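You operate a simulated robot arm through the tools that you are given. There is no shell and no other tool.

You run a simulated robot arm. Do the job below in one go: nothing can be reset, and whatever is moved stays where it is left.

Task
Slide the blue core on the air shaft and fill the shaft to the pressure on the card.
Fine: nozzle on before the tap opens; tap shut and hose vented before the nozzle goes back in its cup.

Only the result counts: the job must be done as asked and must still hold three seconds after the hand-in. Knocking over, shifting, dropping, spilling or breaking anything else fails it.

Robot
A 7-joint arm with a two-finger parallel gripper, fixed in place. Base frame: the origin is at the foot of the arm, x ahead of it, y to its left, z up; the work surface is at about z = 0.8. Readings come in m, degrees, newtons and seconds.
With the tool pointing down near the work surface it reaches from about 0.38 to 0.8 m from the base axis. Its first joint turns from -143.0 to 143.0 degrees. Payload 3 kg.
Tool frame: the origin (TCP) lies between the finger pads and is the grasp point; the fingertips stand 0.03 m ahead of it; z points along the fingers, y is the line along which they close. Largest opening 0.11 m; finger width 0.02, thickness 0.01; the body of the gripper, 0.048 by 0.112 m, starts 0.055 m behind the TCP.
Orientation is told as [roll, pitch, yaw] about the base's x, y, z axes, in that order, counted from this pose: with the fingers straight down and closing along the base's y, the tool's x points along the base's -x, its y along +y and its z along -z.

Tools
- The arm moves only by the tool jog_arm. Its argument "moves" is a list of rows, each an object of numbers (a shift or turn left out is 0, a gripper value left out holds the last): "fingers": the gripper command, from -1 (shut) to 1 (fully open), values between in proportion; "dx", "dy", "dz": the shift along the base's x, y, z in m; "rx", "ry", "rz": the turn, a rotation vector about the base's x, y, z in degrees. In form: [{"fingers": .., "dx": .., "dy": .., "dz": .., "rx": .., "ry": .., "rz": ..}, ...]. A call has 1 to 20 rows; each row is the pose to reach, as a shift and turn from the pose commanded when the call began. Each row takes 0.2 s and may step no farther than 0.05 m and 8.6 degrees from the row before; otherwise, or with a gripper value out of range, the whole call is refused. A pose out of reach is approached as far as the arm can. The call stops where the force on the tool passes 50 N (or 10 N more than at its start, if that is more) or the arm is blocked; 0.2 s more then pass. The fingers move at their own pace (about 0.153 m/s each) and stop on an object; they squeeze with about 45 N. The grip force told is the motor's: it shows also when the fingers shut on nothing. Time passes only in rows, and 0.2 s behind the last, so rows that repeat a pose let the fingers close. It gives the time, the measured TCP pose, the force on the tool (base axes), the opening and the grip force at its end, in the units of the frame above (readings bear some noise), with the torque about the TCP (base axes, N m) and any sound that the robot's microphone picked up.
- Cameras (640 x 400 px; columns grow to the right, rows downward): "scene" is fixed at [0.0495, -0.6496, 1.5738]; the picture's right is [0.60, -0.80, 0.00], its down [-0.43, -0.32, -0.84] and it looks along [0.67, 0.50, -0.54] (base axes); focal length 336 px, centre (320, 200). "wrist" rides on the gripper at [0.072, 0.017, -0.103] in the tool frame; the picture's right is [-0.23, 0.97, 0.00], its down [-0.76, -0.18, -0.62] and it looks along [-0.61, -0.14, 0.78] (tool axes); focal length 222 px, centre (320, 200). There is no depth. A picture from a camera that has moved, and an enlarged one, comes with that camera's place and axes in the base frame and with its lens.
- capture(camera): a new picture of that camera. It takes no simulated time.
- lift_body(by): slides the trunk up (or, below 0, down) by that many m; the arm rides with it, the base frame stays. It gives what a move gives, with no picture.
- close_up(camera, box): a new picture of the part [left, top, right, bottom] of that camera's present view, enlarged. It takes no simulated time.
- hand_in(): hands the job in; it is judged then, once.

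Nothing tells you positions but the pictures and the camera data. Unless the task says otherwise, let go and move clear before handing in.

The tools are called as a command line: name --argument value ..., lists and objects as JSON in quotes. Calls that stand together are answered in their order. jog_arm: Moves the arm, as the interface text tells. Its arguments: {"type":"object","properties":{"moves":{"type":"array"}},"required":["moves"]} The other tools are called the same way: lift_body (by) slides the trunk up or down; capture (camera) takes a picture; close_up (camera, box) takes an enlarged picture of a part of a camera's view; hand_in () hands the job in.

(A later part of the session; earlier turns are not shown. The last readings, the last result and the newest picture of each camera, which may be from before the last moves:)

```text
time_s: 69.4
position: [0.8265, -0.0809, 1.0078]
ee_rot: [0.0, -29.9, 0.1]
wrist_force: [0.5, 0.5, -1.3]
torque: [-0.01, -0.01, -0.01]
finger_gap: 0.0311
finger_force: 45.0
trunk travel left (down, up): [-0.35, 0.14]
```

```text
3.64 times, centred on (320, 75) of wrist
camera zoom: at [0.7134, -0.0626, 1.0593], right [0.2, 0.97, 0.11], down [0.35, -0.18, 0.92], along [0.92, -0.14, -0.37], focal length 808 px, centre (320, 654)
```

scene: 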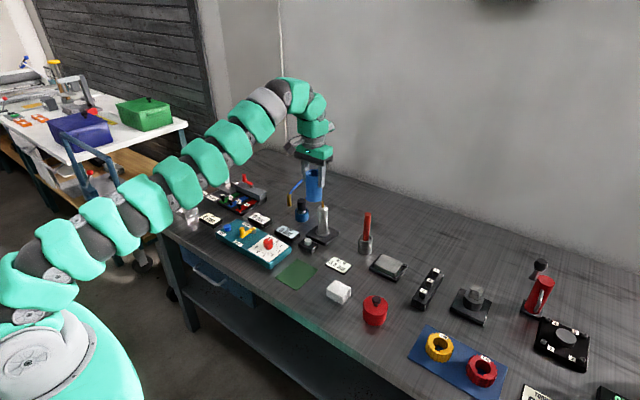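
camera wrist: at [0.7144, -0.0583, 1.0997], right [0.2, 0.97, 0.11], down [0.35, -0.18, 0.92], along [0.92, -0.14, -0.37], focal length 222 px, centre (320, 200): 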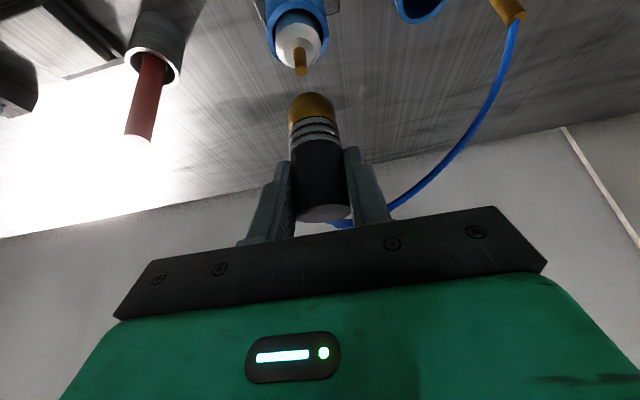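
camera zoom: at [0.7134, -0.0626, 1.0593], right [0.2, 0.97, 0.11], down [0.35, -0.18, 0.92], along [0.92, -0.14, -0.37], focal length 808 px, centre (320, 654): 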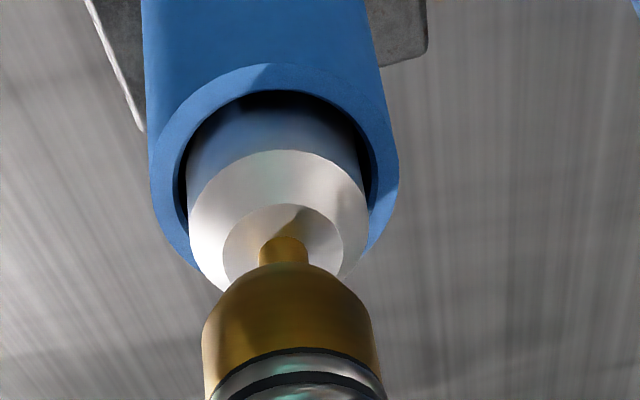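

No contact yet and the stem is entering the collar. I nudge another millimetre to +y and keep lowering.

jog_arm --moves '[{"fingers": -1, "dy": 0.001}, {"dy": 0.001}, {"dy": 0.001, "dz": -0.003}, {"dy": 0.001, "dz": -0.006}, {"dy": 0.001, "dz": -0.008}, {"dy": 0.001, "dz": -0.008}]'

close_up --camera "scene" --box '[320, 187, 345, 217]'

close_up --camera "wrist" --box '[270, 20, 370, 130]'

```text
time_s: 70.8
position: [0.8272, -0.0813, 1.0006]
ee_rot: [0.1, -29.9, 0.1]
wrist_force: [0.6, -0.5, -2.3]
torque: [-0.01, 0.04, 0.01]
finger_gap: 0.0311
finger_force: 44.6
trunk travel left (down, up): [-0.35, 0.14]
```

```text
13.33 times, centred on (332, 202) of scene
camera zoom: at [0.0495, -0.6496, 1.5738], right [0.6, -0.8, 0.0], down [-0.43, -0.32, -0.84], along [0.67, 0.5, -0.54], focal length 4484 px, centre (153, 173)
```

zoom: 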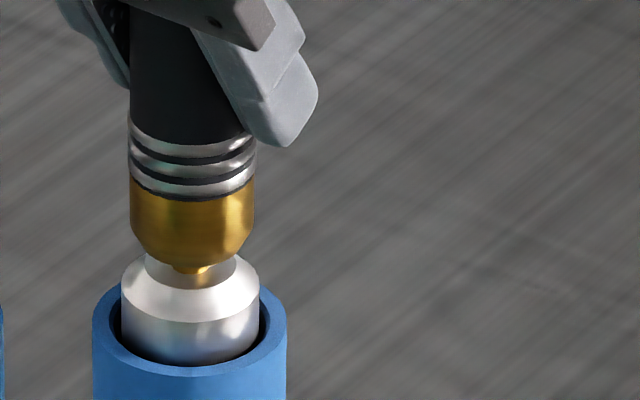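

```text
3.64 times, centred on (320, 75) of wrist
camera zoom: at [0.7133, -0.0622, 1.0517], right [0.2, 0.97, 0.11], down [0.35, -0.18, 0.92], along [0.92, -0.14, -0.37], focal length 808 px, centre (320, 654)
```

zoom: 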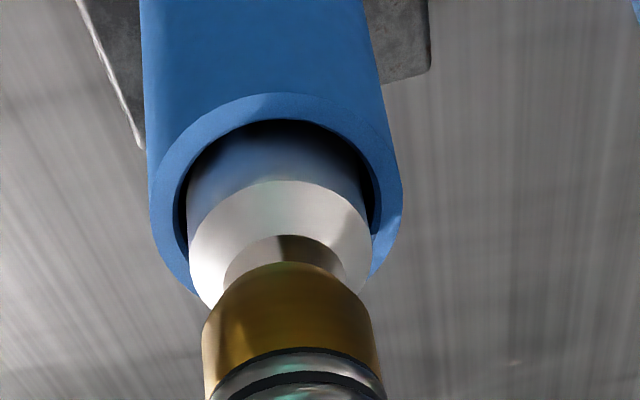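

Still no resistance, with the stem going into the nozzle socket. I continue in small steps until it seats.

jog_arm --moves '[{"fingers": -1, "dz": -0.002}, {"dz": -0.004}, {"dz": -0.006}, {"dz": -0.006}]'

close_up --camera "scene" --box '[320, 187, 345, 217]'

close_up --camera "scene" --box '[220, 190, 340, 260]'

```text
time_s: 71.8
position: [0.8273, -0.0803, 0.9947]
ee_rot: [0.0, -29.8, 0.2]
wrist_force: [0.3, 0.3, -2.2]
torque: [-0.02, -0.01, 0.0]
finger_gap: 0.0309
finger_force: 45.1
trunk travel left (down, up): [-0.35, 0.14]
```

```text
13.33 times, centred on (332, 202) of scene
camera zoom: at [0.0495, -0.6496, 1.5738], right [0.6, -0.8, 0.0], down [-0.43, -0.32, -0.84], along [0.67, 0.5, -0.54], focal length 4484 px, centre (153, 173)
```

zoom: 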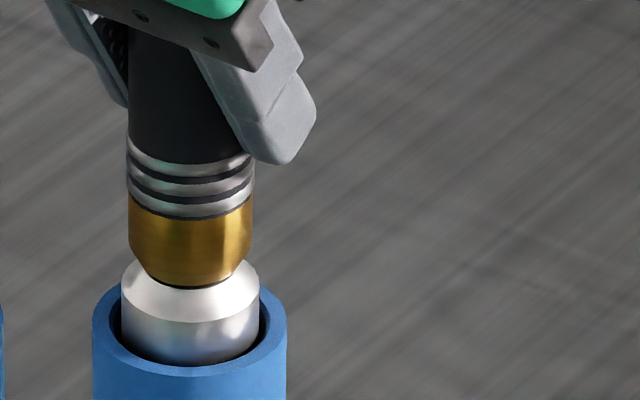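

```text
5.33 times, centred on (280, 225) of scene
camera zoom: at [0.0495, -0.6496, 1.5738], right [0.6, -0.8, 0.0], down [-0.43, -0.32, -0.84], along [0.67, 0.5, -0.54], focal length 1794 px, centre (533, 67)
```

zoom: 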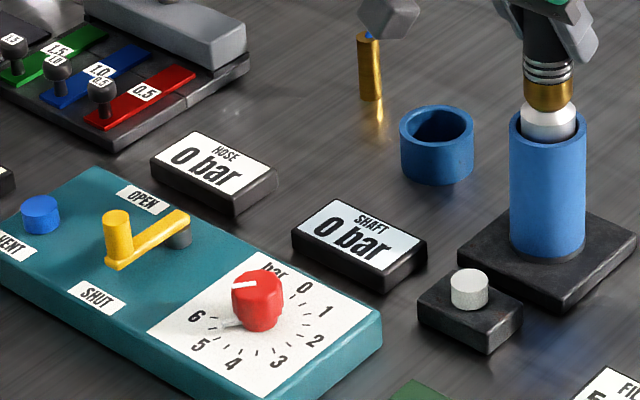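

jog_arm --moves '[{"fingers": -1, "dz": -0.001}, {"dz": -0.002}, {"dz": -0.003}, {"dz": -0.003}, {"dz": -0.003}]'

close_up --camera "scene" --box '[320, 187, 345, 217]'

```text
time_s: 73.0
position: [0.827, -0.08, 0.9907]
ee_rot: [0.0, -30.1, 0.1]
wrist_force: [4.0, -1.2, 9.1]
torque: [-0.07, -0.23, 0.0]
finger_gap: 0.0311
finger_force: 44.8
trunk travel left (down, up): [-0.35, 0.14]
```

```text
13.33 times, centred on (332, 202) of scene
camera zoom: at [0.0495, -0.6496, 1.5738], right [0.6, -0.8, 0.0], down [-0.43, -0.32, -0.84], along [0.67, 0.5, -0.54], focal length 4484 px, centre (153, 173)
```

zoom: 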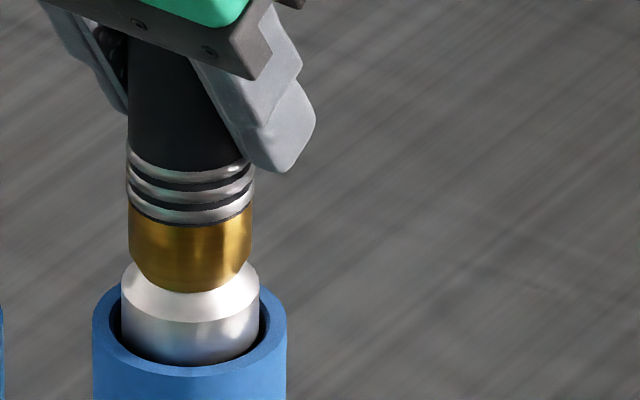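

Contact has begun (about 11 N). I press a little more to see whether it clicks home.

jog_arm --moves '[{"fingers": -1, "dz": -0.001}, {"dz": -0.002}, {"dz": -0.003}, {"dz": -0.003}, {"dz": -0.003}]'

close_up --camera "scene" --box '[320, 187, 345, 217]'

```text
time_s: 74.2
position: [0.8268, -0.0798, 0.9911]
ee_rot: [-0.1, -30.4, 0.1]
wrist_force: [14.4, 1.4, 42.9]
torque: [0.16, -0.61, -0.04]
finger_gap: 0.0312
finger_force: 45.6
trunk travel left (down, up): [-0.35, 0.14]
```

```text
13.33 times, centred on (332, 202) of scene
camera zoom: at [0.0495, -0.6496, 1.5738], right [0.6, -0.8, 0.0], down [-0.43, -0.32, -0.84], along [0.67, 0.5, -0.54], focal length 4484 px, centre (153, 173)
```

zoom: 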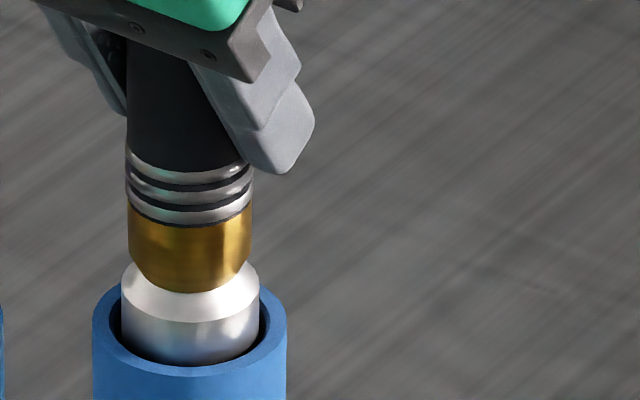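

The nozzle is hard on its stop (43 N). I unload the force, then open the fingers without moving and check that the nozzle stays put.

jog_arm --moves '[{"fingers": -1, "dz": 0.002}, {"dz": 0.0035}, {"dz": 0.0035}, {"dz": 0.0035}]'

```text
time_s: 75.2
position: [0.8254, -0.0799, 0.99]
ee_rot: [-0.1, -30.0, 0.2]
wrist_force: [15.7, 3.5, 29.6]
torque: [0.27, -0.82, -0.05]
finger_gap: 0.0309
finger_force: 45.2
trunk travel left (down, up): [-0.35, 0.14]
```

jog_arm --moves '[{"fingers": -1, "dz": 0.001}, {"dz": 0.002}, {"dz": 0.002}, {"dz": 0.002}]'

```text
time_s: 76.2
position: [0.8266, -0.0791, 0.9908]
ee_rot: [0.1, -29.8, 0.1]
wrist_force: [5.2, 1.7, 7.4]
torque: [0.1, -0.25, 0.03]
finger_gap: 0.0309
finger_force: 45.5
trunk travel left (down, up): [-0.35, 0.14]
```

Nearly unloaded. I go up another 0.7 mm and open the fingers gently in place.

jog_arm --moves '[{"fingers": -1, "dz": 0.0007}, {"dz": 0.0007}, {"fingers": -0.3, "dz": 0.0007}, {"fingers": -0.3, "dz": 0.0007}, {"fingers": -0.1, "dz": 0.0007}, {"fingers": -0.1, "dz": 0.0007}]'

close_up --camera "scene" --box '[310, 170, 360, 230]'

close_up --camera "wrist" --box '[220, 60, 420, 240]'

```text
time_s: 77.6
position: [0.8271, -0.0804, 0.9935]
ee_rot: [0.0, -30.0, 0.1]
wrist_force: [-0.2, -0.7, -0.1]
torque: [0.02, -0.01, 0.04]
finger_gap: 0.0492
finger_force: 0.0
trunk travel left (down, up): [-0.35, 0.14]
```

```text
6.67 times, centred on (335, 200) of scene
camera zoom: at [0.0495, -0.6496, 1.5738], right [0.6, -0.8, 0.0], down [-0.43, -0.32, -0.84], along [0.67, 0.5, -0.54], focal length 2242 px, centre (220, 200)
```

zoom: 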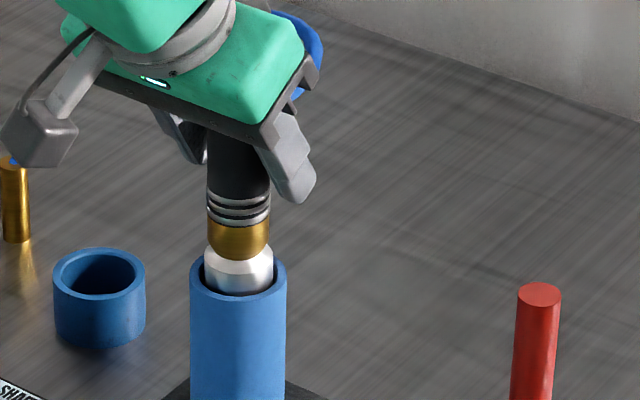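

```text
2.22 times, centred on (320, 150) of wrist
camera zoom: at [0.7129, -0.062, 1.0452], right [0.2, 0.97, 0.11], down [0.35, -0.18, 0.92], along [0.92, -0.14, -0.37], focal length 494 px, centre (320, 311)
```

zoom: 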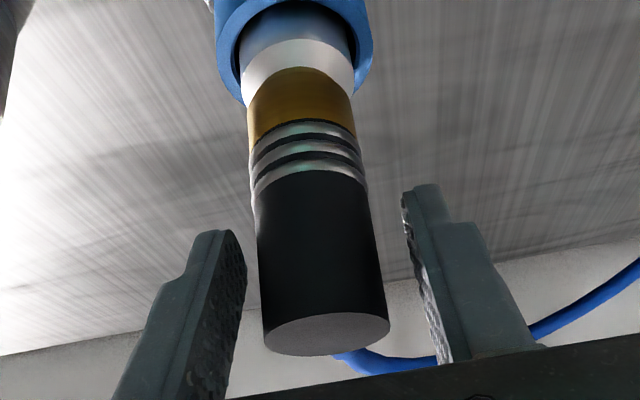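

The nozzle stands on the valve by itself. I retreat along the tool axis, away from the hose.

jog_arm --moves '[{"fingers": -0.1, "dx": -0.01, "dz": 0.0173}, {"dx": -0.02, "dz": 0.0346}, {"dx": -0.035, "dz": 0.06}, {"dx": -0.055, "dz": 0.085}, {"dx": -0.09, "dz": 0.1}, {"dx": -0.12, "dz": 0.1}, {"dx": -0.12, "dz": 0.1}]'

close_up --camera "scene" --box '[220, 160, 380, 260]'

close_up --camera "scene" --box '[315, 180, 350, 220]'

```text
time_s: 79.2
position: [0.7058, -0.0796, 1.0934]
ee_rot: [0.0, -29.9, 0.0]
wrist_force: [0.1, 0.4, 0.2]
torque: [0.02, -0.01, 0.0]
finger_gap: 0.0496
finger_force: 0.1
trunk travel left (down, up): [-0.35, 0.14]
```

```text
4.00 times, centred on (300, 210) of scene
camera zoom: at [0.0495, -0.6496, 1.5738], right [0.6, -0.8, 0.0], down [-0.43, -0.32, -0.84], along [0.67, 0.5, -0.54], focal length 1345 px, centre (400, 160)
```

zoom: 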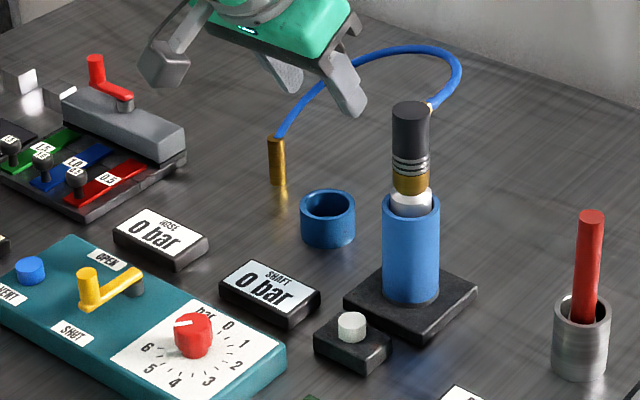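

```text
10.00 times, centred on (332, 200) of scene
camera zoom: at [0.0495, -0.6496, 1.5738], right [0.6, -0.8, 0.0], down [-0.43, -0.32, -0.84], along [0.67, 0.5, -0.54], focal length 3363 px, centre (195, 200)
```

zoom: 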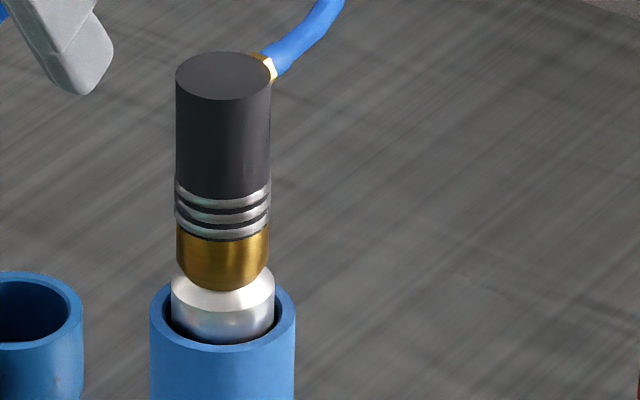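

The nozzle stands firmly on the shaft. Next is the tap: I straighten the tool and look at the lever from above.

jog_arm --moves '[{"fingers": -0.1, "dx": -0.02, "dy": 0.035, "ry": 7.5}, {"dx": -0.04, "dy": 0.07, "ry": 15}, {"dx": -0.06, "dy": 0.105, "ry": 22.5}, {"dx": -0.08, "dy": 0.14, "ry": 30}, {"dx": -0.1, "dy": 0.17, "dz": -0.02, "ry": 30}, {"dx": -0.105, "dy": 0.184, "dz": -0.05, "ry": 30}, {"dx": -0.105, "dy": 0.184, "dz": -0.07, "ry": 30}, {"dx": -0.105, "dy": 0.184, "dz": -0.07, "ry": 30}, {"dx": -0.105, "dy": 0.184, "dz": -0.07, "ry": 30}]'

capture --camera "wrist"

close_up --camera "wrist" --box '[240, 60, 440, 220]'

close_up --camera "scene" --box '[210, 215, 280, 260]'

```text
time_s: 81.2
position: [0.5992, 0.1046, 1.0243]
ee_rot: [0.0, -0.1, 0.1]
wrist_force: [0.2, 1.0, -0.1]
torque: [0.01, 0.03, 0.0]
finger_gap: 0.0495
finger_force: 0.1
trunk travel left (down, up): [-0.35, 0.14]
```

```text
taken
camera wrist: at [0.5281, 0.1233, 1.1264], right [0.23, 0.97, 0.0], down [0.76, -0.18, 0.62], along [0.61, -0.14, -0.78], focal length 222 px, centre (320, 200)
```

wrist: 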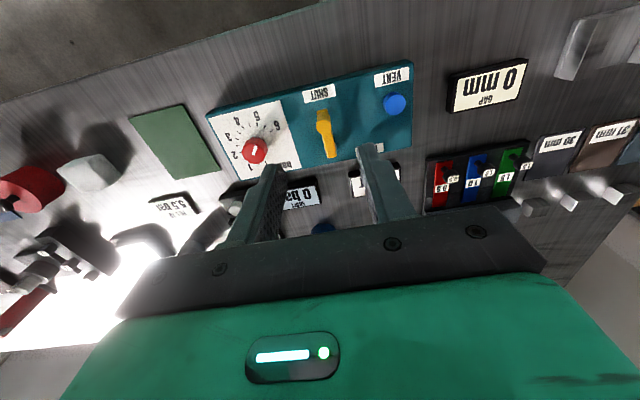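

```text
2.50 times, centred on (340, 140) of wrist
camera zoom: at [0.5281, 0.1233, 1.1264], right [0.23, 0.97, 0.0], down [0.76, -0.18, 0.62], along [0.61, -0.14, -0.78], focal length 555 px, centre (270, 350)
```

zoom: 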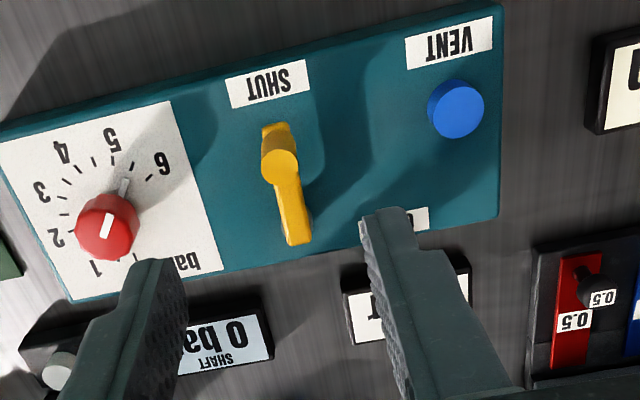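

```text
8.89 times, centred on (245, 238) of scene
camera zoom: at [0.0495, -0.6496, 1.5738], right [0.6, -0.8, 0.0], down [-0.43, -0.32, -0.84], along [0.67, 0.5, -0.54], focal length 2989 px, centre (987, -133)
```

zoom: 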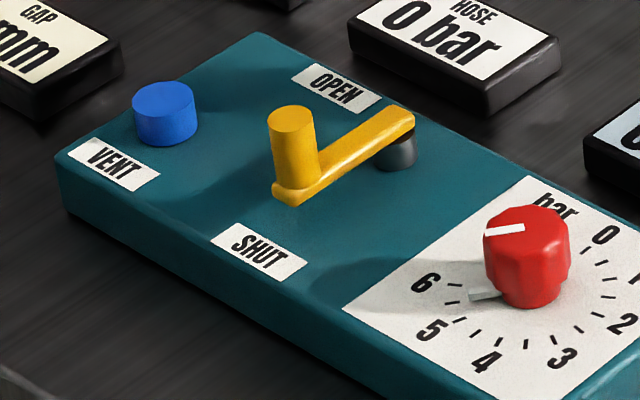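

The tap's handle post top is at (0.616, 0.107, 0.880), its pivot near (0.664, 0.105), and SHUT→OPEN is a clockwise quarter turn. I lower the open fingers around the post, then narrow them to a loose fork.

jog_arm --moves '[{"fingers": -0.1, "dx": 0.0168, "dy": 0.0024, "dz": -0.03}, {"dx": 0.0168, "dy": 0.0024, "dz": -0.07}, {"dx": 0.0168, "dy": 0.0024, "dz": -0.1}, {"dx": 0.0168, "dy": 0.0024, "dz": -0.125}, {"dx": 0.0168, "dy": 0.0024, "dz": -0.136}, {"dx": 0.0168, "dy": 0.0024, "dz": -0.136}]'

close_up --camera "wrist" --box '[220, 60, 420, 220]'

close_up --camera "scene" --box '[205, 200, 285, 260]'

```text
time_s: 82.6
position: [0.6185, 0.1084, 0.8874]
ee_rot: [0.0, 0.1, 0.2]
wrist_force: [0.2, -0.3, -0.5]
torque: [0.01, 0.0, 0.03]
finger_gap: 0.0495
finger_force: 0.0
trunk travel left (down, up): [-0.35, 0.14]
```

```text
2.50 times, centred on (320, 140) of wrist
camera zoom: at [0.5461, 0.1254, 0.9894], right [0.23, 0.97, 0.0], down [0.76, -0.18, 0.62], along [0.61, -0.14, -0.78], focal length 555 px, centre (320, 350)
```

zoom: 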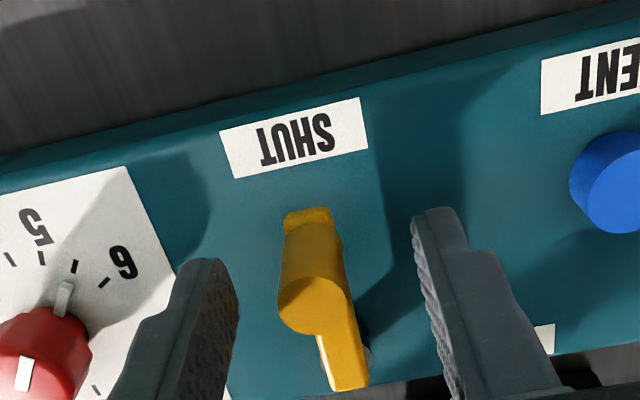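

```text
6.67 times, centred on (245, 230) of scene
camera zoom: at [0.0495, -0.6496, 1.5738], right [0.6, -0.8, 0.0], down [-0.43, -0.32, -0.84], along [0.67, 0.5, -0.54], focal length 2242 px, centre (820, 0)
```

zoom: 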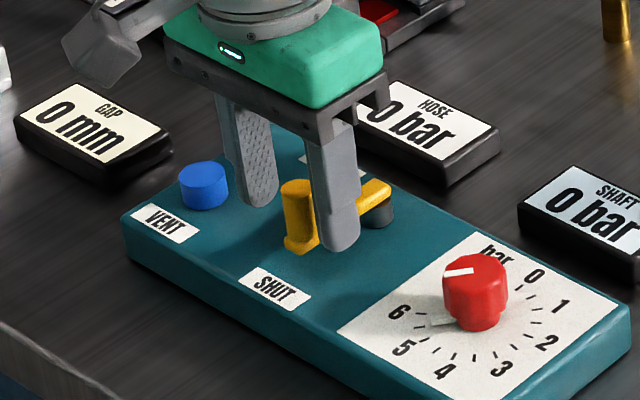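

The post is centred within the fingers. I narrow the fork to 22 mm and swing it along the arc, turning with the lever to OPEN.

jog_arm --moves '[{"fingers": -0.6}, {"fingers": -0.6}, {"dx": 0.0005, "dy": 0.0067, "rz": -8}, {"dx": 0.0019, "dy": 0.0132, "rz": -16}, {"dx": 0.0041, "dy": 0.0195, "rz": -24}, {"dx": 0.0073, "dy": 0.0254, "rz": -32}, {"dx": 0.0112, "dy": 0.0309, "rz": -40}, {"dx": 0.0159, "dy": 0.0357, "rz": -48}, {"dx": 0.0212, "dy": 0.0398, "rz": -56}, {"dx": 0.027, "dy": 0.0431, "rz": -64}, {"dx": 0.0332, "dy": 0.0457, "rz": -72}, {"dx": 0.0397, "dy": 0.0473, "rz": -80}, {"dx": 0.0463, "dy": 0.048, "rz": -88}, {"dx": 0.0505, "dy": 0.0479, "rz": -93}, {"dx": 0.0505, "dy": 0.0479, "rz": -93}]'

close_up --camera "scene" --box '[205, 190, 325, 260]'

close_up --camera "wrist" --box '[220, 60, 420, 220]'

```text
time_s: 85.8
position: [0.6698, 0.1553, 0.8873]
ee_rot: [0.0, 0.0, -93.0]
wrist_force: [-2.8, 0.4, 2.2]
torque: [0.02, 0.08, -0.02]
finger_gap: 0.0232
finger_force: 1.2
trunk travel left (down, up): [-0.35, 0.14]
```

```text
5.33 times, centred on (265, 225) of scene
camera zoom: at [0.0495, -0.6496, 1.5738], right [0.6, -0.8, 0.0], down [-0.43, -0.32, -0.84], along [0.67, 0.5, -0.54], focal length 1794 px, centre (613, 67)
```

zoom: 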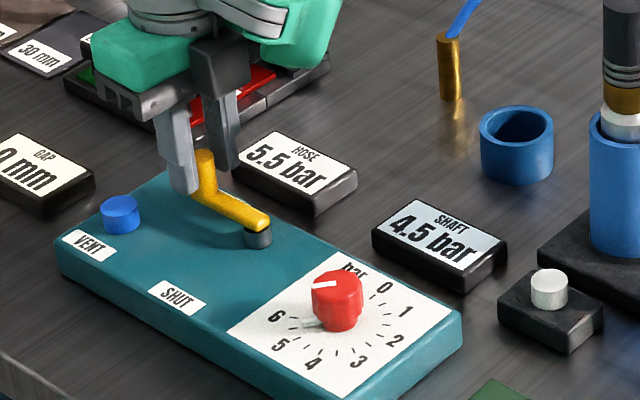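

```text
2.50 times, centred on (320, 140) of wrist
camera zoom: at [0.6906, 0.2283, 0.9901], right [0.96, -0.28, 0.0], down [-0.22, -0.75, 0.62], along [-0.17, -0.6, -0.78], focal length 555 px, centre (320, 350)
```

zoom: 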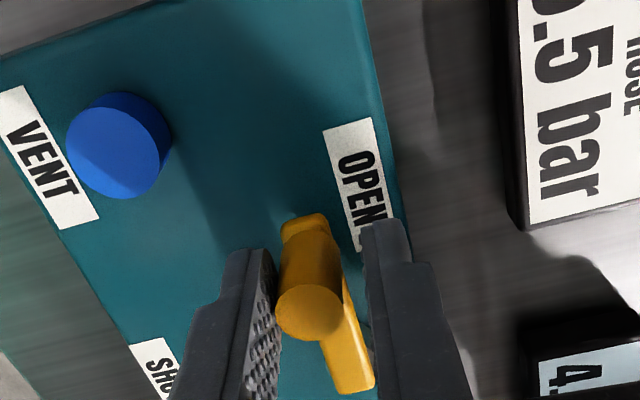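

The tap is open: the hose reads 5.5 bar and the shaft 4.5 bar and rising. I hold position and wait for the shaft to reach 5.5.

jog_arm --moves '[{"fingers": -0.6}, {"fingers": -0.6}, {"fingers": -0.6}]'

close_up --camera "scene" --box '[205, 190, 325, 260]'

```text
time_s: 86.6
position: [0.6684, 0.1535, 0.8872]
ee_rot: [0.0, -0.1, -92.9]
wrist_force: [-1.9, 1.1, 1.0]
torque: [0.03, 0.08, -0.03]
finger_gap: 0.0233
finger_force: 1.0
trunk travel left (down, up): [-0.35, 0.14]
```

```text
5.33 times, centred on (265, 225) of scene
camera zoom: at [0.0495, -0.6496, 1.5738], right [0.6, -0.8, 0.0], down [-0.43, -0.32, -0.84], along [0.67, 0.5, -0.54], focal length 1794 px, centre (613, 67)
```

zoom: 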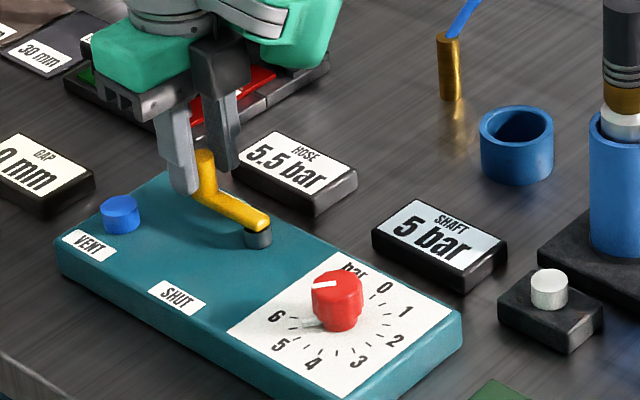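

jog_arm --moves '[{"fingers": -0.6}, {"fingers": -0.6}, {"fingers": -0.6}, {"fingers": -0.6}, {"fingers": -0.6}, {"fingers": -0.6}, {"fingers": -0.6}, {"fingers": -0.6}]'

close_up --camera "scene" --box '[205, 190, 325, 260]'

```text
time_s: 88.4
position: [0.6695, 0.156, 0.8881]
ee_rot: [0.0, 0.0, -92.9]
wrist_force: [-2.6, -0.3, 0.4]
torque: [-0.03, 0.07, 0.01]
finger_gap: 0.0232
finger_force: 1.2
trunk travel left (down, up): [-0.35, 0.14]
```

```text
5.33 times, centred on (265, 225) of scene
camera zoom: at [0.0495, -0.6496, 1.5738], right [0.6, -0.8, 0.0], down [-0.43, -0.32, -0.84], along [0.67, 0.5, -0.54], focal length 1794 px, centre (613, 67)
```

zoom: 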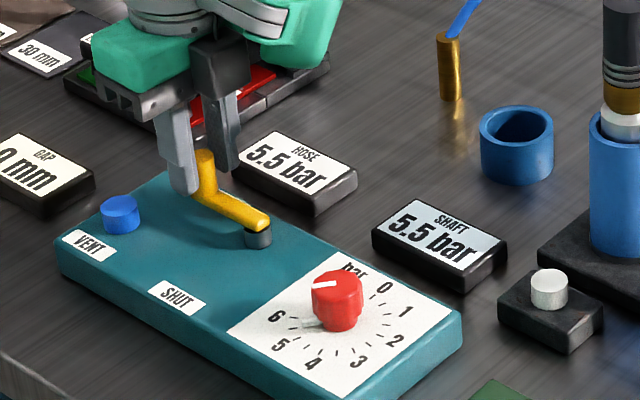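

The shaft shows 5.5 bar. I wait a few more seconds so it settles fully before shutting the tap.

jog_arm --moves '[{"fingers": -0.6}, {"fingers": -0.6}, {"fingers": -0.6}, {"fingers": -0.6}, {"fingers": -0.6}, {"fingers": -0.6}, {"fingers": -0.6}, {"fingers": -0.6}, {"fingers": -0.6}, {"fingers": -0.6}, {"fingers": -0.6}, {"fingers": -0.6}, {"fingers": -0.6}, {"fingers": -0.6}, {"fingers": -0.6}, {"fingers": -0.6}, {"fingers": -0.6}, {"fingers": -0.6}]'

close_up --camera "scene" --box '[205, 190, 325, 260]'

```text
time_s: 92.2
position: [0.6703, 0.1545, 0.8873]
ee_rot: [0.0, 0.0, -93.0]
wrist_force: [-1.9, 1.0, -0.6]
torque: [0.05, 0.06, -0.01]
finger_gap: 0.0234
finger_force: 1.1
trunk travel left (down, up): [-0.35, 0.14]
```

```text
5.33 times, centred on (265, 225) of scene
camera zoom: at [0.0495, -0.6496, 1.5738], right [0.6, -0.8, 0.0], down [-0.43, -0.32, -0.84], along [0.67, 0.5, -0.54], focal length 1794 px, centre (613, 67)
```

zoom: 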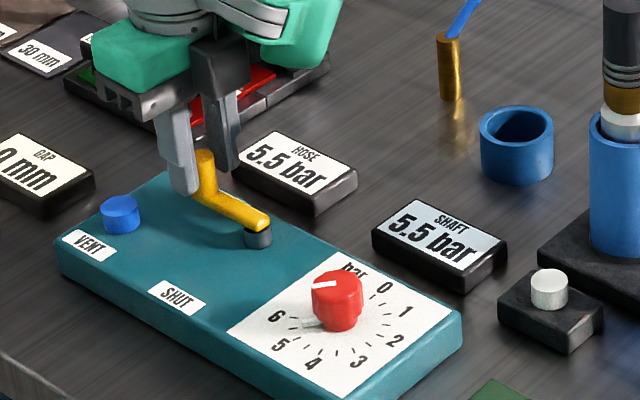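

Both gauges hold 5.5 bar. I swing the lever back along the same arc to SHUT, with a few degrees of overtravel to take up the fork's slack.

jog_arm --moves '[{"fingers": -0.6, "dx": -0.0067, "dy": -0.0001, "rz": 8}, {"dx": -0.0133, "dy": -0.0011, "rz": 16}, {"dx": -0.0197, "dy": -0.0031, "rz": 24}, {"dx": -0.0258, "dy": -0.0059, "rz": 32}, {"dx": -0.0314, "dy": -0.0096, "rz": 40}, {"dx": -0.0364, "dy": -0.014, "rz": 48}, {"dx": -0.0408, "dy": -0.019, "rz": 56}, {"dx": -0.0445, "dy": -0.0246, "rz": 64}, {"dx": -0.0473, "dy": -0.0307, "rz": 72}, {"dx": -0.0493, "dy": -0.0371, "rz": 80}, {"dx": -0.0503, "dy": -0.0437, "rz": 88}, {"dx": -0.0504, "dy": -0.0504, "rz": 96}, {"dx": -0.0502, "dy": -0.0525, "rz": 98.5}, {"dx": -0.0502, "dy": -0.0525, "rz": 98.5}]'

close_up --camera "scene" --box '[205, 190, 325, 260]'

close_up --camera "wrist" --box '[220, 60, 420, 220]'

```text
time_s: 95.2
position: [0.6187, 0.1031, 0.8872]
ee_rot: [0.0, 0.1, 5.6]
wrist_force: [0.8, 2.0, -0.1]
torque: [0.07, -0.01, 0.0]
finger_gap: 0.0229
finger_force: 0.8
trunk travel left (down, up): [-0.35, 0.14]
```

```text
5.33 times, centred on (265, 225) of scene
camera zoom: at [0.0495, -0.6496, 1.5738], right [0.6, -0.8, 0.0], down [-0.43, -0.32, -0.84], along [0.67, 0.5, -0.54], focal length 1794 px, centre (613, 67)
```

zoom: 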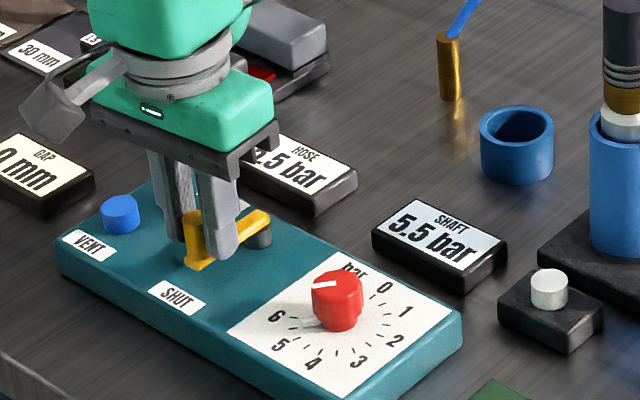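

```text
2.50 times, centred on (320, 140) of wrist
camera zoom: at [0.5459, 0.1134, 0.9898], right [0.13, 0.99, 0.0], down [0.78, -0.1, 0.62], along [0.62, -0.08, -0.78], focal length 555 px, centre (320, 350)
```

zoom: 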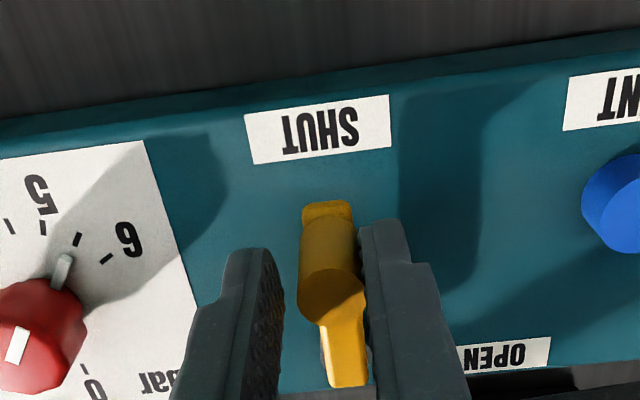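

The lever is back at its starting line. I press about 3 mm further toward SHUT to confirm it's on its stop.

jog_arm --moves '[{"fingers": -0.6, "dy": -0.0015, "rz": 1.5}, {"dy": -0.003, "rz": 3}, {"dy": -0.003, "rz": 3}, {"dy": -0.003, "rz": 3}]'

close_up --camera "wrist" --box '[220, 60, 420, 220]'

```text
time_s: 96.2
position: [0.6185, 0.0997, 0.8873]
ee_rot: [0.0, 0.0, 8.5]
wrist_force: [2.7, 11.6, 0.9]
torque: [0.22, -0.05, -0.04]
finger_gap: 0.0274
finger_force: 5.3
trunk travel left (down, up): [-0.35, 0.14]
```

```text
2.50 times, centred on (320, 140) of wrist
camera zoom: at [0.5455, 0.1071, 0.9895], right [0.08, 1.0, 0.0], down [0.78, -0.06, 0.62], along [0.62, -0.05, -0.78], focal length 555 px, centre (320, 350)
```

zoom: 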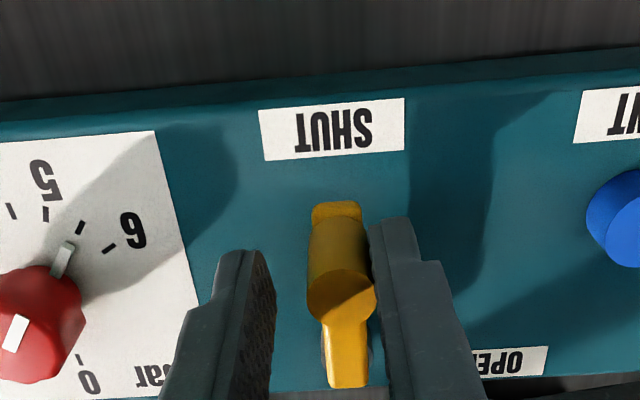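

An 11.6 N reaction with no lever movement shows the tap is on its SHUT stop. I recentre, open, rise, shut the fingers and go above the VENT button near (0.621, 0.192).

jog_arm --moves '[{"fingers": -0.6, "dy": 0.003, "rz": -4.5}, {"fingers": -0.2, "dy": 0.006, "rz": -8.5}, {"fingers": -0.2, "dy": 0.006, "rz": -8.5}, {"dy": 0.006, "dz": 0.03, "rz": -8.5}, {"dy": 0.006, "dz": 0.07, "rz": -8.5}, {"fingers": -1, "dx": 0.002, "dy": 0.04, "dz": 0.08, "rz": -8.5}, {"dx": 0.003, "dy": 0.075, "dz": 0.08, "rz": -8.5}, {"dx": 0.003, "dy": 0.092, "dz": 0.08, "rz": -8.5}, {"dx": 0.003, "dy": 0.092, "dz": 0.08, "rz": -8.5}, {"dx": 0.003, "dy": 0.092, "dz": 0.08, "rz": -8.5}]'

close_up --camera "wrist" --box '[220, 60, 420, 220]'

close_up --camera "scene" --box '[195, 190, 315, 260]'

```text
time_s: 98.4
position: [0.6222, 0.1897, 0.9665]
ee_rot: [0.0, 0.2, -0.1]
wrist_force: [-0.1, -1.1, 0.0]
torque: [-0.04, 0.02, -0.02]
finger_gap: 0.0
finger_force: 37.9
trunk travel left (down, up): [-0.35, 0.14]
```

```text
2.50 times, centred on (320, 140) of wrist
camera zoom: at [0.5505, 0.2082, 1.0696], right [0.23, 0.97, 0.0], down [0.76, -0.18, 0.62], along [0.61, -0.14, -0.78], focal length 555 px, centre (320, 350)
```

zoom: 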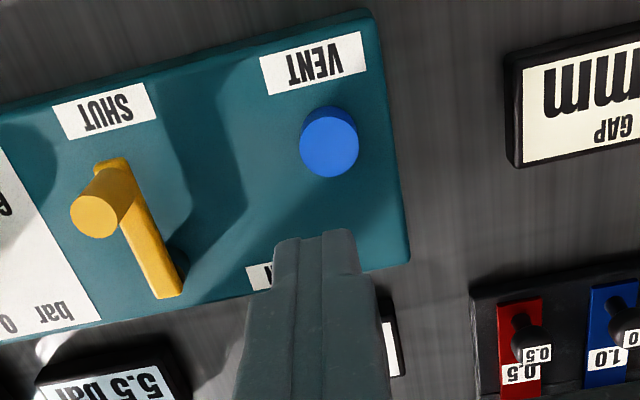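

```text
5.33 times, centred on (255, 225) of scene
camera zoom: at [0.0495, -0.6496, 1.5738], right [0.6, -0.8, 0.0], down [-0.43, -0.32, -0.84], along [0.67, 0.5, -0.54], focal length 1794 px, centre (667, 67)
```

zoom: 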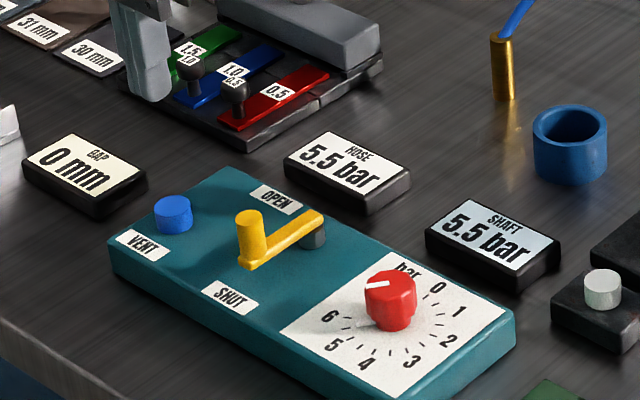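

Both gauges stay at 5.5 with the tap shut. I descend over the VENT button with shut fingers and press lightly.

jog_arm --moves '[{"fingers": -1, "dx": 0.001, "dy": 0.003, "dz": -0.03}, {"dx": 0.001, "dy": 0.003, "dz": -0.06}, {"dx": 0.001, "dy": 0.003, "dz": -0.077}, {"dx": 0.001, "dy": 0.003, "dz": -0.08}, {"dx": 0.001, "dy": 0.003, "dz": -0.082}, {"dx": 0.001, "dy": 0.003, "dz": -0.084}, {"dx": 0.001, "dy": 0.003, "dz": -0.084}]'

close_up --camera "scene" --box '[195, 190, 315, 260]'

```text
time_s: 100.0
position: [0.6217, 0.1933, 0.8836]
ee_rot: [0.0, -0.1, 0.2]
wrist_force: [1.1, 0.5, -0.3]
torque: [0.01, -0.02, 0.03]
finger_gap: 0.0
finger_force: 37.5
trunk travel left (down, up): [-0.35, 0.14]
```

```text
5.33 times, centred on (255, 225) of scene
camera zoom: at [0.0495, -0.6496, 1.5738], right [0.6, -0.8, 0.0], down [-0.43, -0.32, -0.84], along [0.67, 0.5, -0.54], focal length 1794 px, centre (667, 67)
```

zoom: 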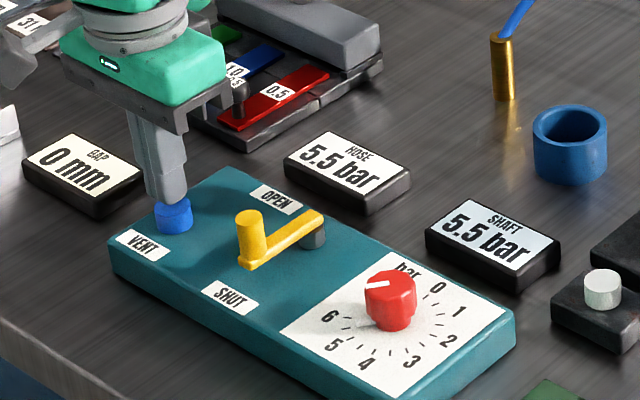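

jog_arm --moves '[{"fingers": -1, "dz": -0.0015}, {"dz": -0.003}, {"dz": -0.0045}, {"dz": -0.0045}]'

close_up --camera "scene" --box '[195, 190, 315, 260]'

```text
time_s: 101.0
position: [0.6221, 0.1941, 0.8804]
ee_rot: [0.0, -0.1, 0.1]
wrist_force: [-0.3, 0.0, -0.3]
torque: [0.03, 0.03, 0.0]
finger_gap: 0.0001
finger_force: 37.5
trunk travel left (down, up): [-0.35, 0.14]
```

```text
5.33 times, centred on (255, 225) of scene
camera zoom: at [0.0495, -0.6496, 1.5738], right [0.6, -0.8, 0.0], down [-0.43, -0.32, -0.84], along [0.67, 0.5, -0.54], focal length 1794 px, centre (667, 67)
```

zoom: 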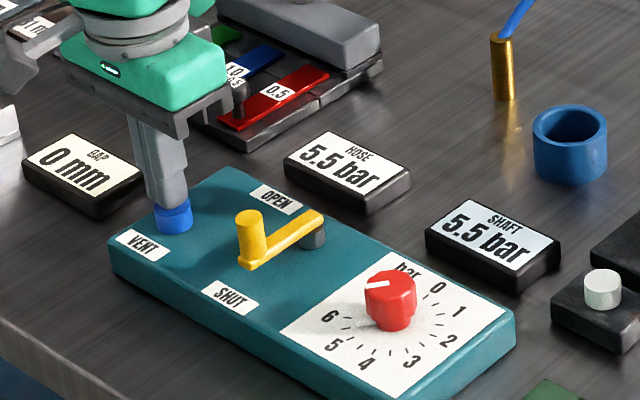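

jog_arm --moves '[{"fingers": -1, "dz": -0.0015}, {"dz": -0.003}, {"dz": -0.0045}, {"dz": -0.0045}]'

close_up --camera "scene" --box '[195, 190, 315, 260]'

```text
time_s: 102.0
position: [0.6243, 0.1941, 0.8749]
ee_rot: [0.0, 0.0, 0.1]
wrist_force: [-0.9, 0.3, 1.0]
torque: [0.05, 0.04, -0.01]
finger_gap: 0.0
finger_force: 37.9
trunk travel left (down, up): [-0.35, 0.14]
```

```text
5.33 times, centred on (255, 225) of scene
camera zoom: at [0.0495, -0.6496, 1.5738], right [0.6, -0.8, 0.0], down [-0.43, -0.32, -0.84], along [0.67, 0.5, -0.54], focal length 1794 px, centre (667, 67)
```

zoom: 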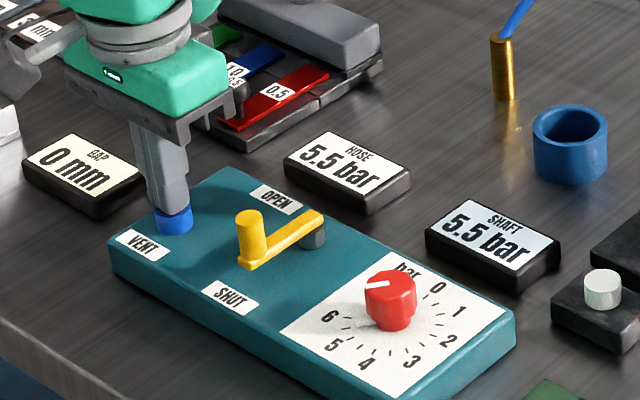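

jog_arm --moves '[{"fingers": -1, "dz": -0.001}, {"dz": -0.002}, {"dz": -0.003}, {"dz": -0.003}]'

close_up --camera "scene" --box '[195, 190, 315, 260]'

```text
time_s: 103.0
position: [0.6231, 0.1933, 0.872]
ee_rot: [0.0, 0.0, 0.2]
wrist_force: [2.2, 0.9, 1.5]
torque: [0.08, -0.03, -0.01]
finger_gap: 0.0001
finger_force: 37.1
trunk travel left (down, up): [-0.35, 0.14]
heard: click
```

```text
5.33 times, centred on (255, 225) of scene
camera zoom: at [0.0495, -0.6496, 1.5738], right [0.6, -0.8, 0.0], down [-0.43, -0.32, -0.84], along [0.67, 0.5, -0.54], focal length 1794 px, centre (667, 67)
```

zoom: 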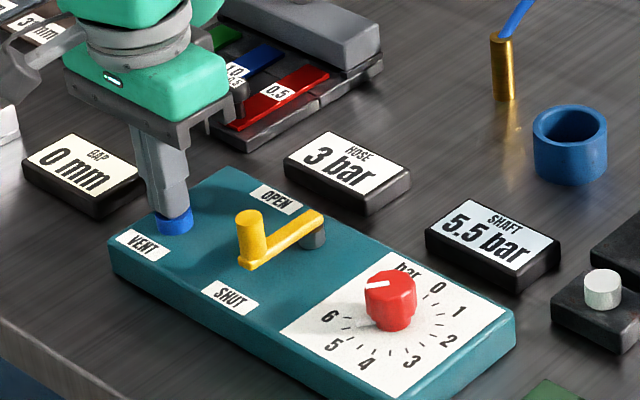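

A click: the hose is venting (3 bar) while the shaft holds 5.5 bar. I keep the button pressed until the hose reads 0.

jog_arm --moves '[{"fingers": -1}, {"fingers": -1}, {"fingers": -1}, {"fingers": -1}, {"fingers": -1}, {"fingers": -1}, {"fingers": -1}, {"fingers": -1}, {"fingers": -1}, {"fingers": -1}]'

close_up --camera "scene" --box '[195, 190, 315, 260]'

```text
time_s: 105.2
position: [0.6241, 0.1939, 0.8716]
ee_rot: [0.0, 0.0, 0.1]
wrist_force: [0.1, 0.4, 1.7]
torque: [-0.01, -0.02, 0.02]
finger_gap: 0.0
finger_force: 37.7
trunk travel left (down, up): [-0.35, 0.14]
```

```text
5.33 times, centred on (255, 225) of scene
camera zoom: at [0.0495, -0.6496, 1.5738], right [0.6, -0.8, 0.0], down [-0.43, -0.32, -0.84], along [0.67, 0.5, -0.54], focal length 1794 px, centre (667, 67)
```

zoom: 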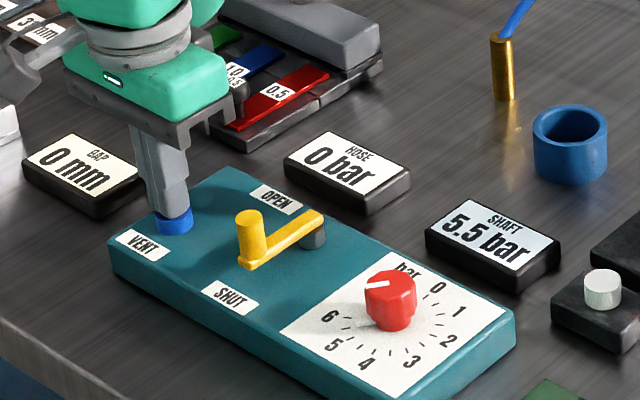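

The hose reads 0 bar and the shaft 5.5 bar. I hold two seconds more to bleed it fully, then lift off and check that the hose stays at zero.

jog_arm --moves '[{"fingers": -1}, {"fingers": -1}, {"fingers": -1}, {"fingers": -1}, {"fingers": -1}, {"fingers": -1}, {"fingers": -1}, {"fingers": -1}, {"fingers": -1}, {"dz": 0.03}, {"dz": 0.07}, {"dz": 0.11}, {"dz": 0.15}, {"dz": 0.19}, {"dz": 0.2}, {"dz": 0.2}]'

close_up --camera "scene" --box '[195, 170, 365, 260]'

close_up --camera "scene" --box '[315, 180, 350, 220]'

```text
time_s: 108.6
position: [0.6231, 0.1927, 1.0717]
ee_rot: [0.0, 0.1, 0.1]
wrist_force: [-0.4, 0.2, 0.5]
torque: [0.04, -0.01, -0.05]
finger_gap: 0.0
finger_force: 37.6
trunk travel left (down, up): [-0.35, 0.14]
```

```text
3.76 times, centred on (280, 215) of scene
camera zoom: at [0.0495, -0.6496, 1.5738], right [0.6, -0.8, 0.0], down [-0.43, -0.32, -0.84], along [0.67, 0.5, -0.54], focal length 1266 px, centre (471, 144)
```

zoom: 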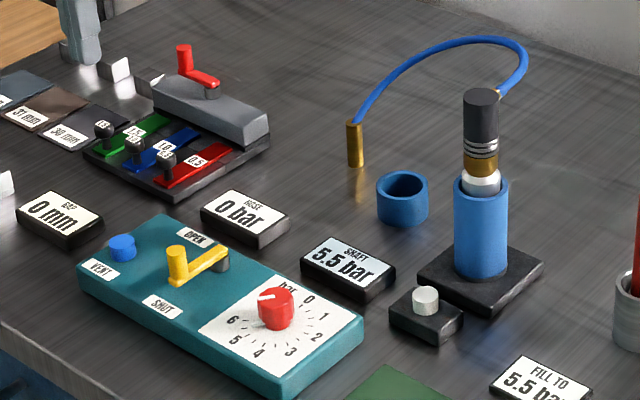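

```text
10.00 times, centred on (332, 200) of scene
camera zoom: at [0.0495, -0.6496, 1.5738], right [0.6, -0.8, 0.0], down [-0.43, -0.32, -0.84], along [0.67, 0.5, -0.54], focal length 3363 px, centre (195, 200)
```

zoom: 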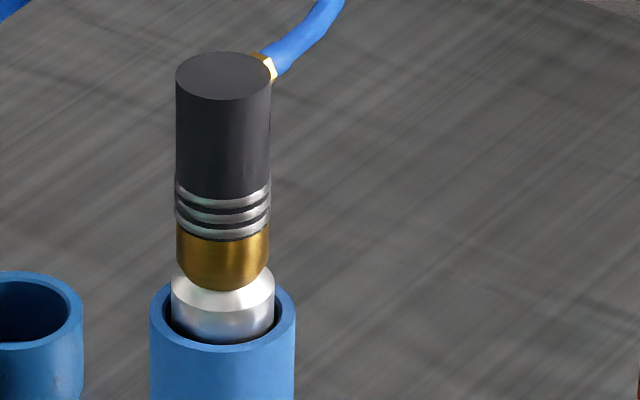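

The hose is empty, the shaft holds 5.5 bar and the tap is shut. I tilt the tool again and go to the standoff in front of the nozzle.

jog_arm --moves '[{"fingers": -0.1, "dx": 0.012, "dy": -0.039, "dz": 0.01, "ry": -7.5}, {"dx": 0.024, "dy": -0.078, "dz": 0.02, "ry": -15}, {"dx": 0.036, "dy": -0.117, "dz": 0.025, "ry": -22.5}, {"dx": 0.048, "dy": -0.156, "dz": 0.025, "ry": -30}, {"dx": 0.06, "dy": -0.195, "dz": 0.025, "ry": -30}, {"dx": 0.072, "dy": -0.234, "dz": 0.025, "ry": -30}, {"dx": 0.084, "dy": -0.2727, "dz": 0.025, "ry": -30}, {"dx": 0.084, "dy": -0.2727, "dz": 0.025, "ry": -30}, {"dx": 0.084, "dy": -0.2727, "dz": 0.025, "ry": -30}]'

capture --camera "wrist"

```text
time_s: 110.6
position: [0.7089, -0.0786, 1.0974]
ee_rot: [-0.1, -30.0, 0.2]
wrist_force: [0.3, 0.5, -0.5]
torque: [0.0, 0.02, -0.02]
finger_gap: 0.0493
finger_force: 0.2
trunk travel left (down, up): [-0.35, 0.14]
```

```text
taken
camera wrist: at [0.595, -0.061, 1.1485], right [0.2, 0.97, 0.11], down [0.35, -0.18, 0.92], along [0.92, -0.14, -0.37], focal length 222 px, centre (320, 200)
```

wrist: 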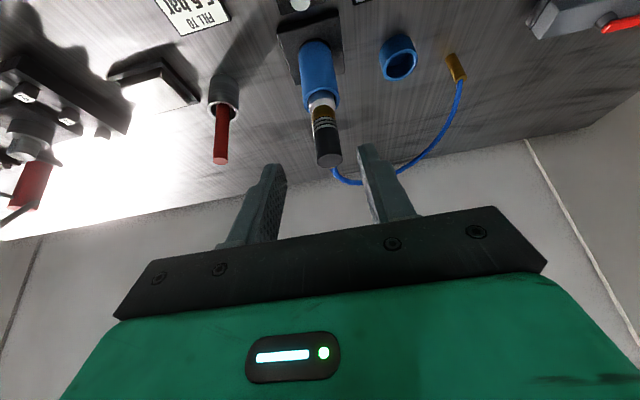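

The nozzle is in line with the fingers. I advance along the tool axis, stopping 2 cm short to check alignment.

jog_arm --moves '[{"fingers": -0.1, "dx": 0.03, "dz": -0.003}, {"dx": 0.063, "dy": -0.001, "dz": -0.011}, {"dx": 0.078, "dy": -0.001, "dz": -0.037}, {"dx": 0.093, "dy": -0.001, "dz": -0.063}, {"dx": 0.106, "dy": -0.001, "dz": -0.086}, {"dx": 0.106, "dy": -0.001, "dz": -0.086}, {"dx": 0.106, "dy": -0.001, "dz": -0.086}]'

close_up --camera "wrist" --box '[220, 60, 420, 240]'

close_up --camera "scene" --box '[310, 165, 360, 225]'

```text
time_s: 112.2
position: [0.8136, -0.0799, 1.0117]
ee_rot: [-0.1, -29.9, 0.1]
wrist_force: [0.3, -0.5, 0.3]
torque: [0.02, -0.01, -0.02]
finger_gap: 0.0497
finger_force: 0.1
trunk travel left (down, up): [-0.35, 0.14]
```

```text
2.22 times, centred on (320, 150) of wrist
camera zoom: at [0.6997, -0.0612, 1.0639], right [0.2, 0.97, 0.11], down [0.35, -0.18, 0.92], along [0.92, -0.14, -0.37], focal length 494 px, centre (320, 311)
```

zoom: 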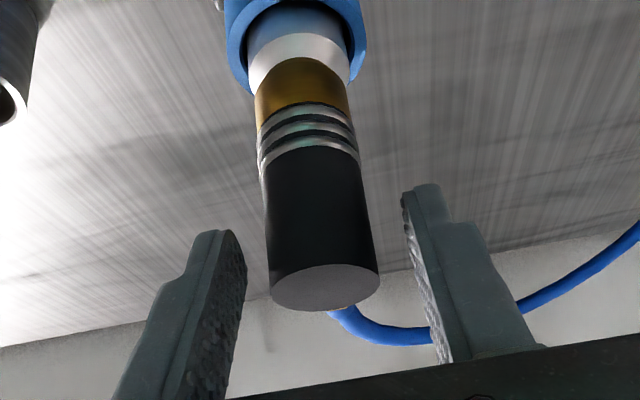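

```text
6.67 times, centred on (335, 195) of scene
camera zoom: at [0.0495, -0.6496, 1.5738], right [0.6, -0.8, 0.0], down [-0.43, -0.32, -0.84], along [0.67, 0.5, -0.54], focal length 2242 px, centre (220, 233)
```

zoom: 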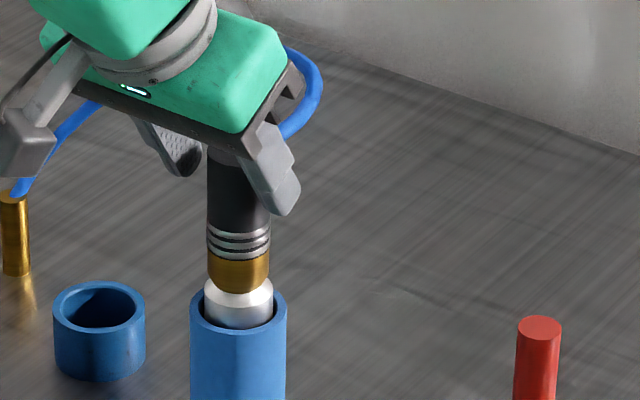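

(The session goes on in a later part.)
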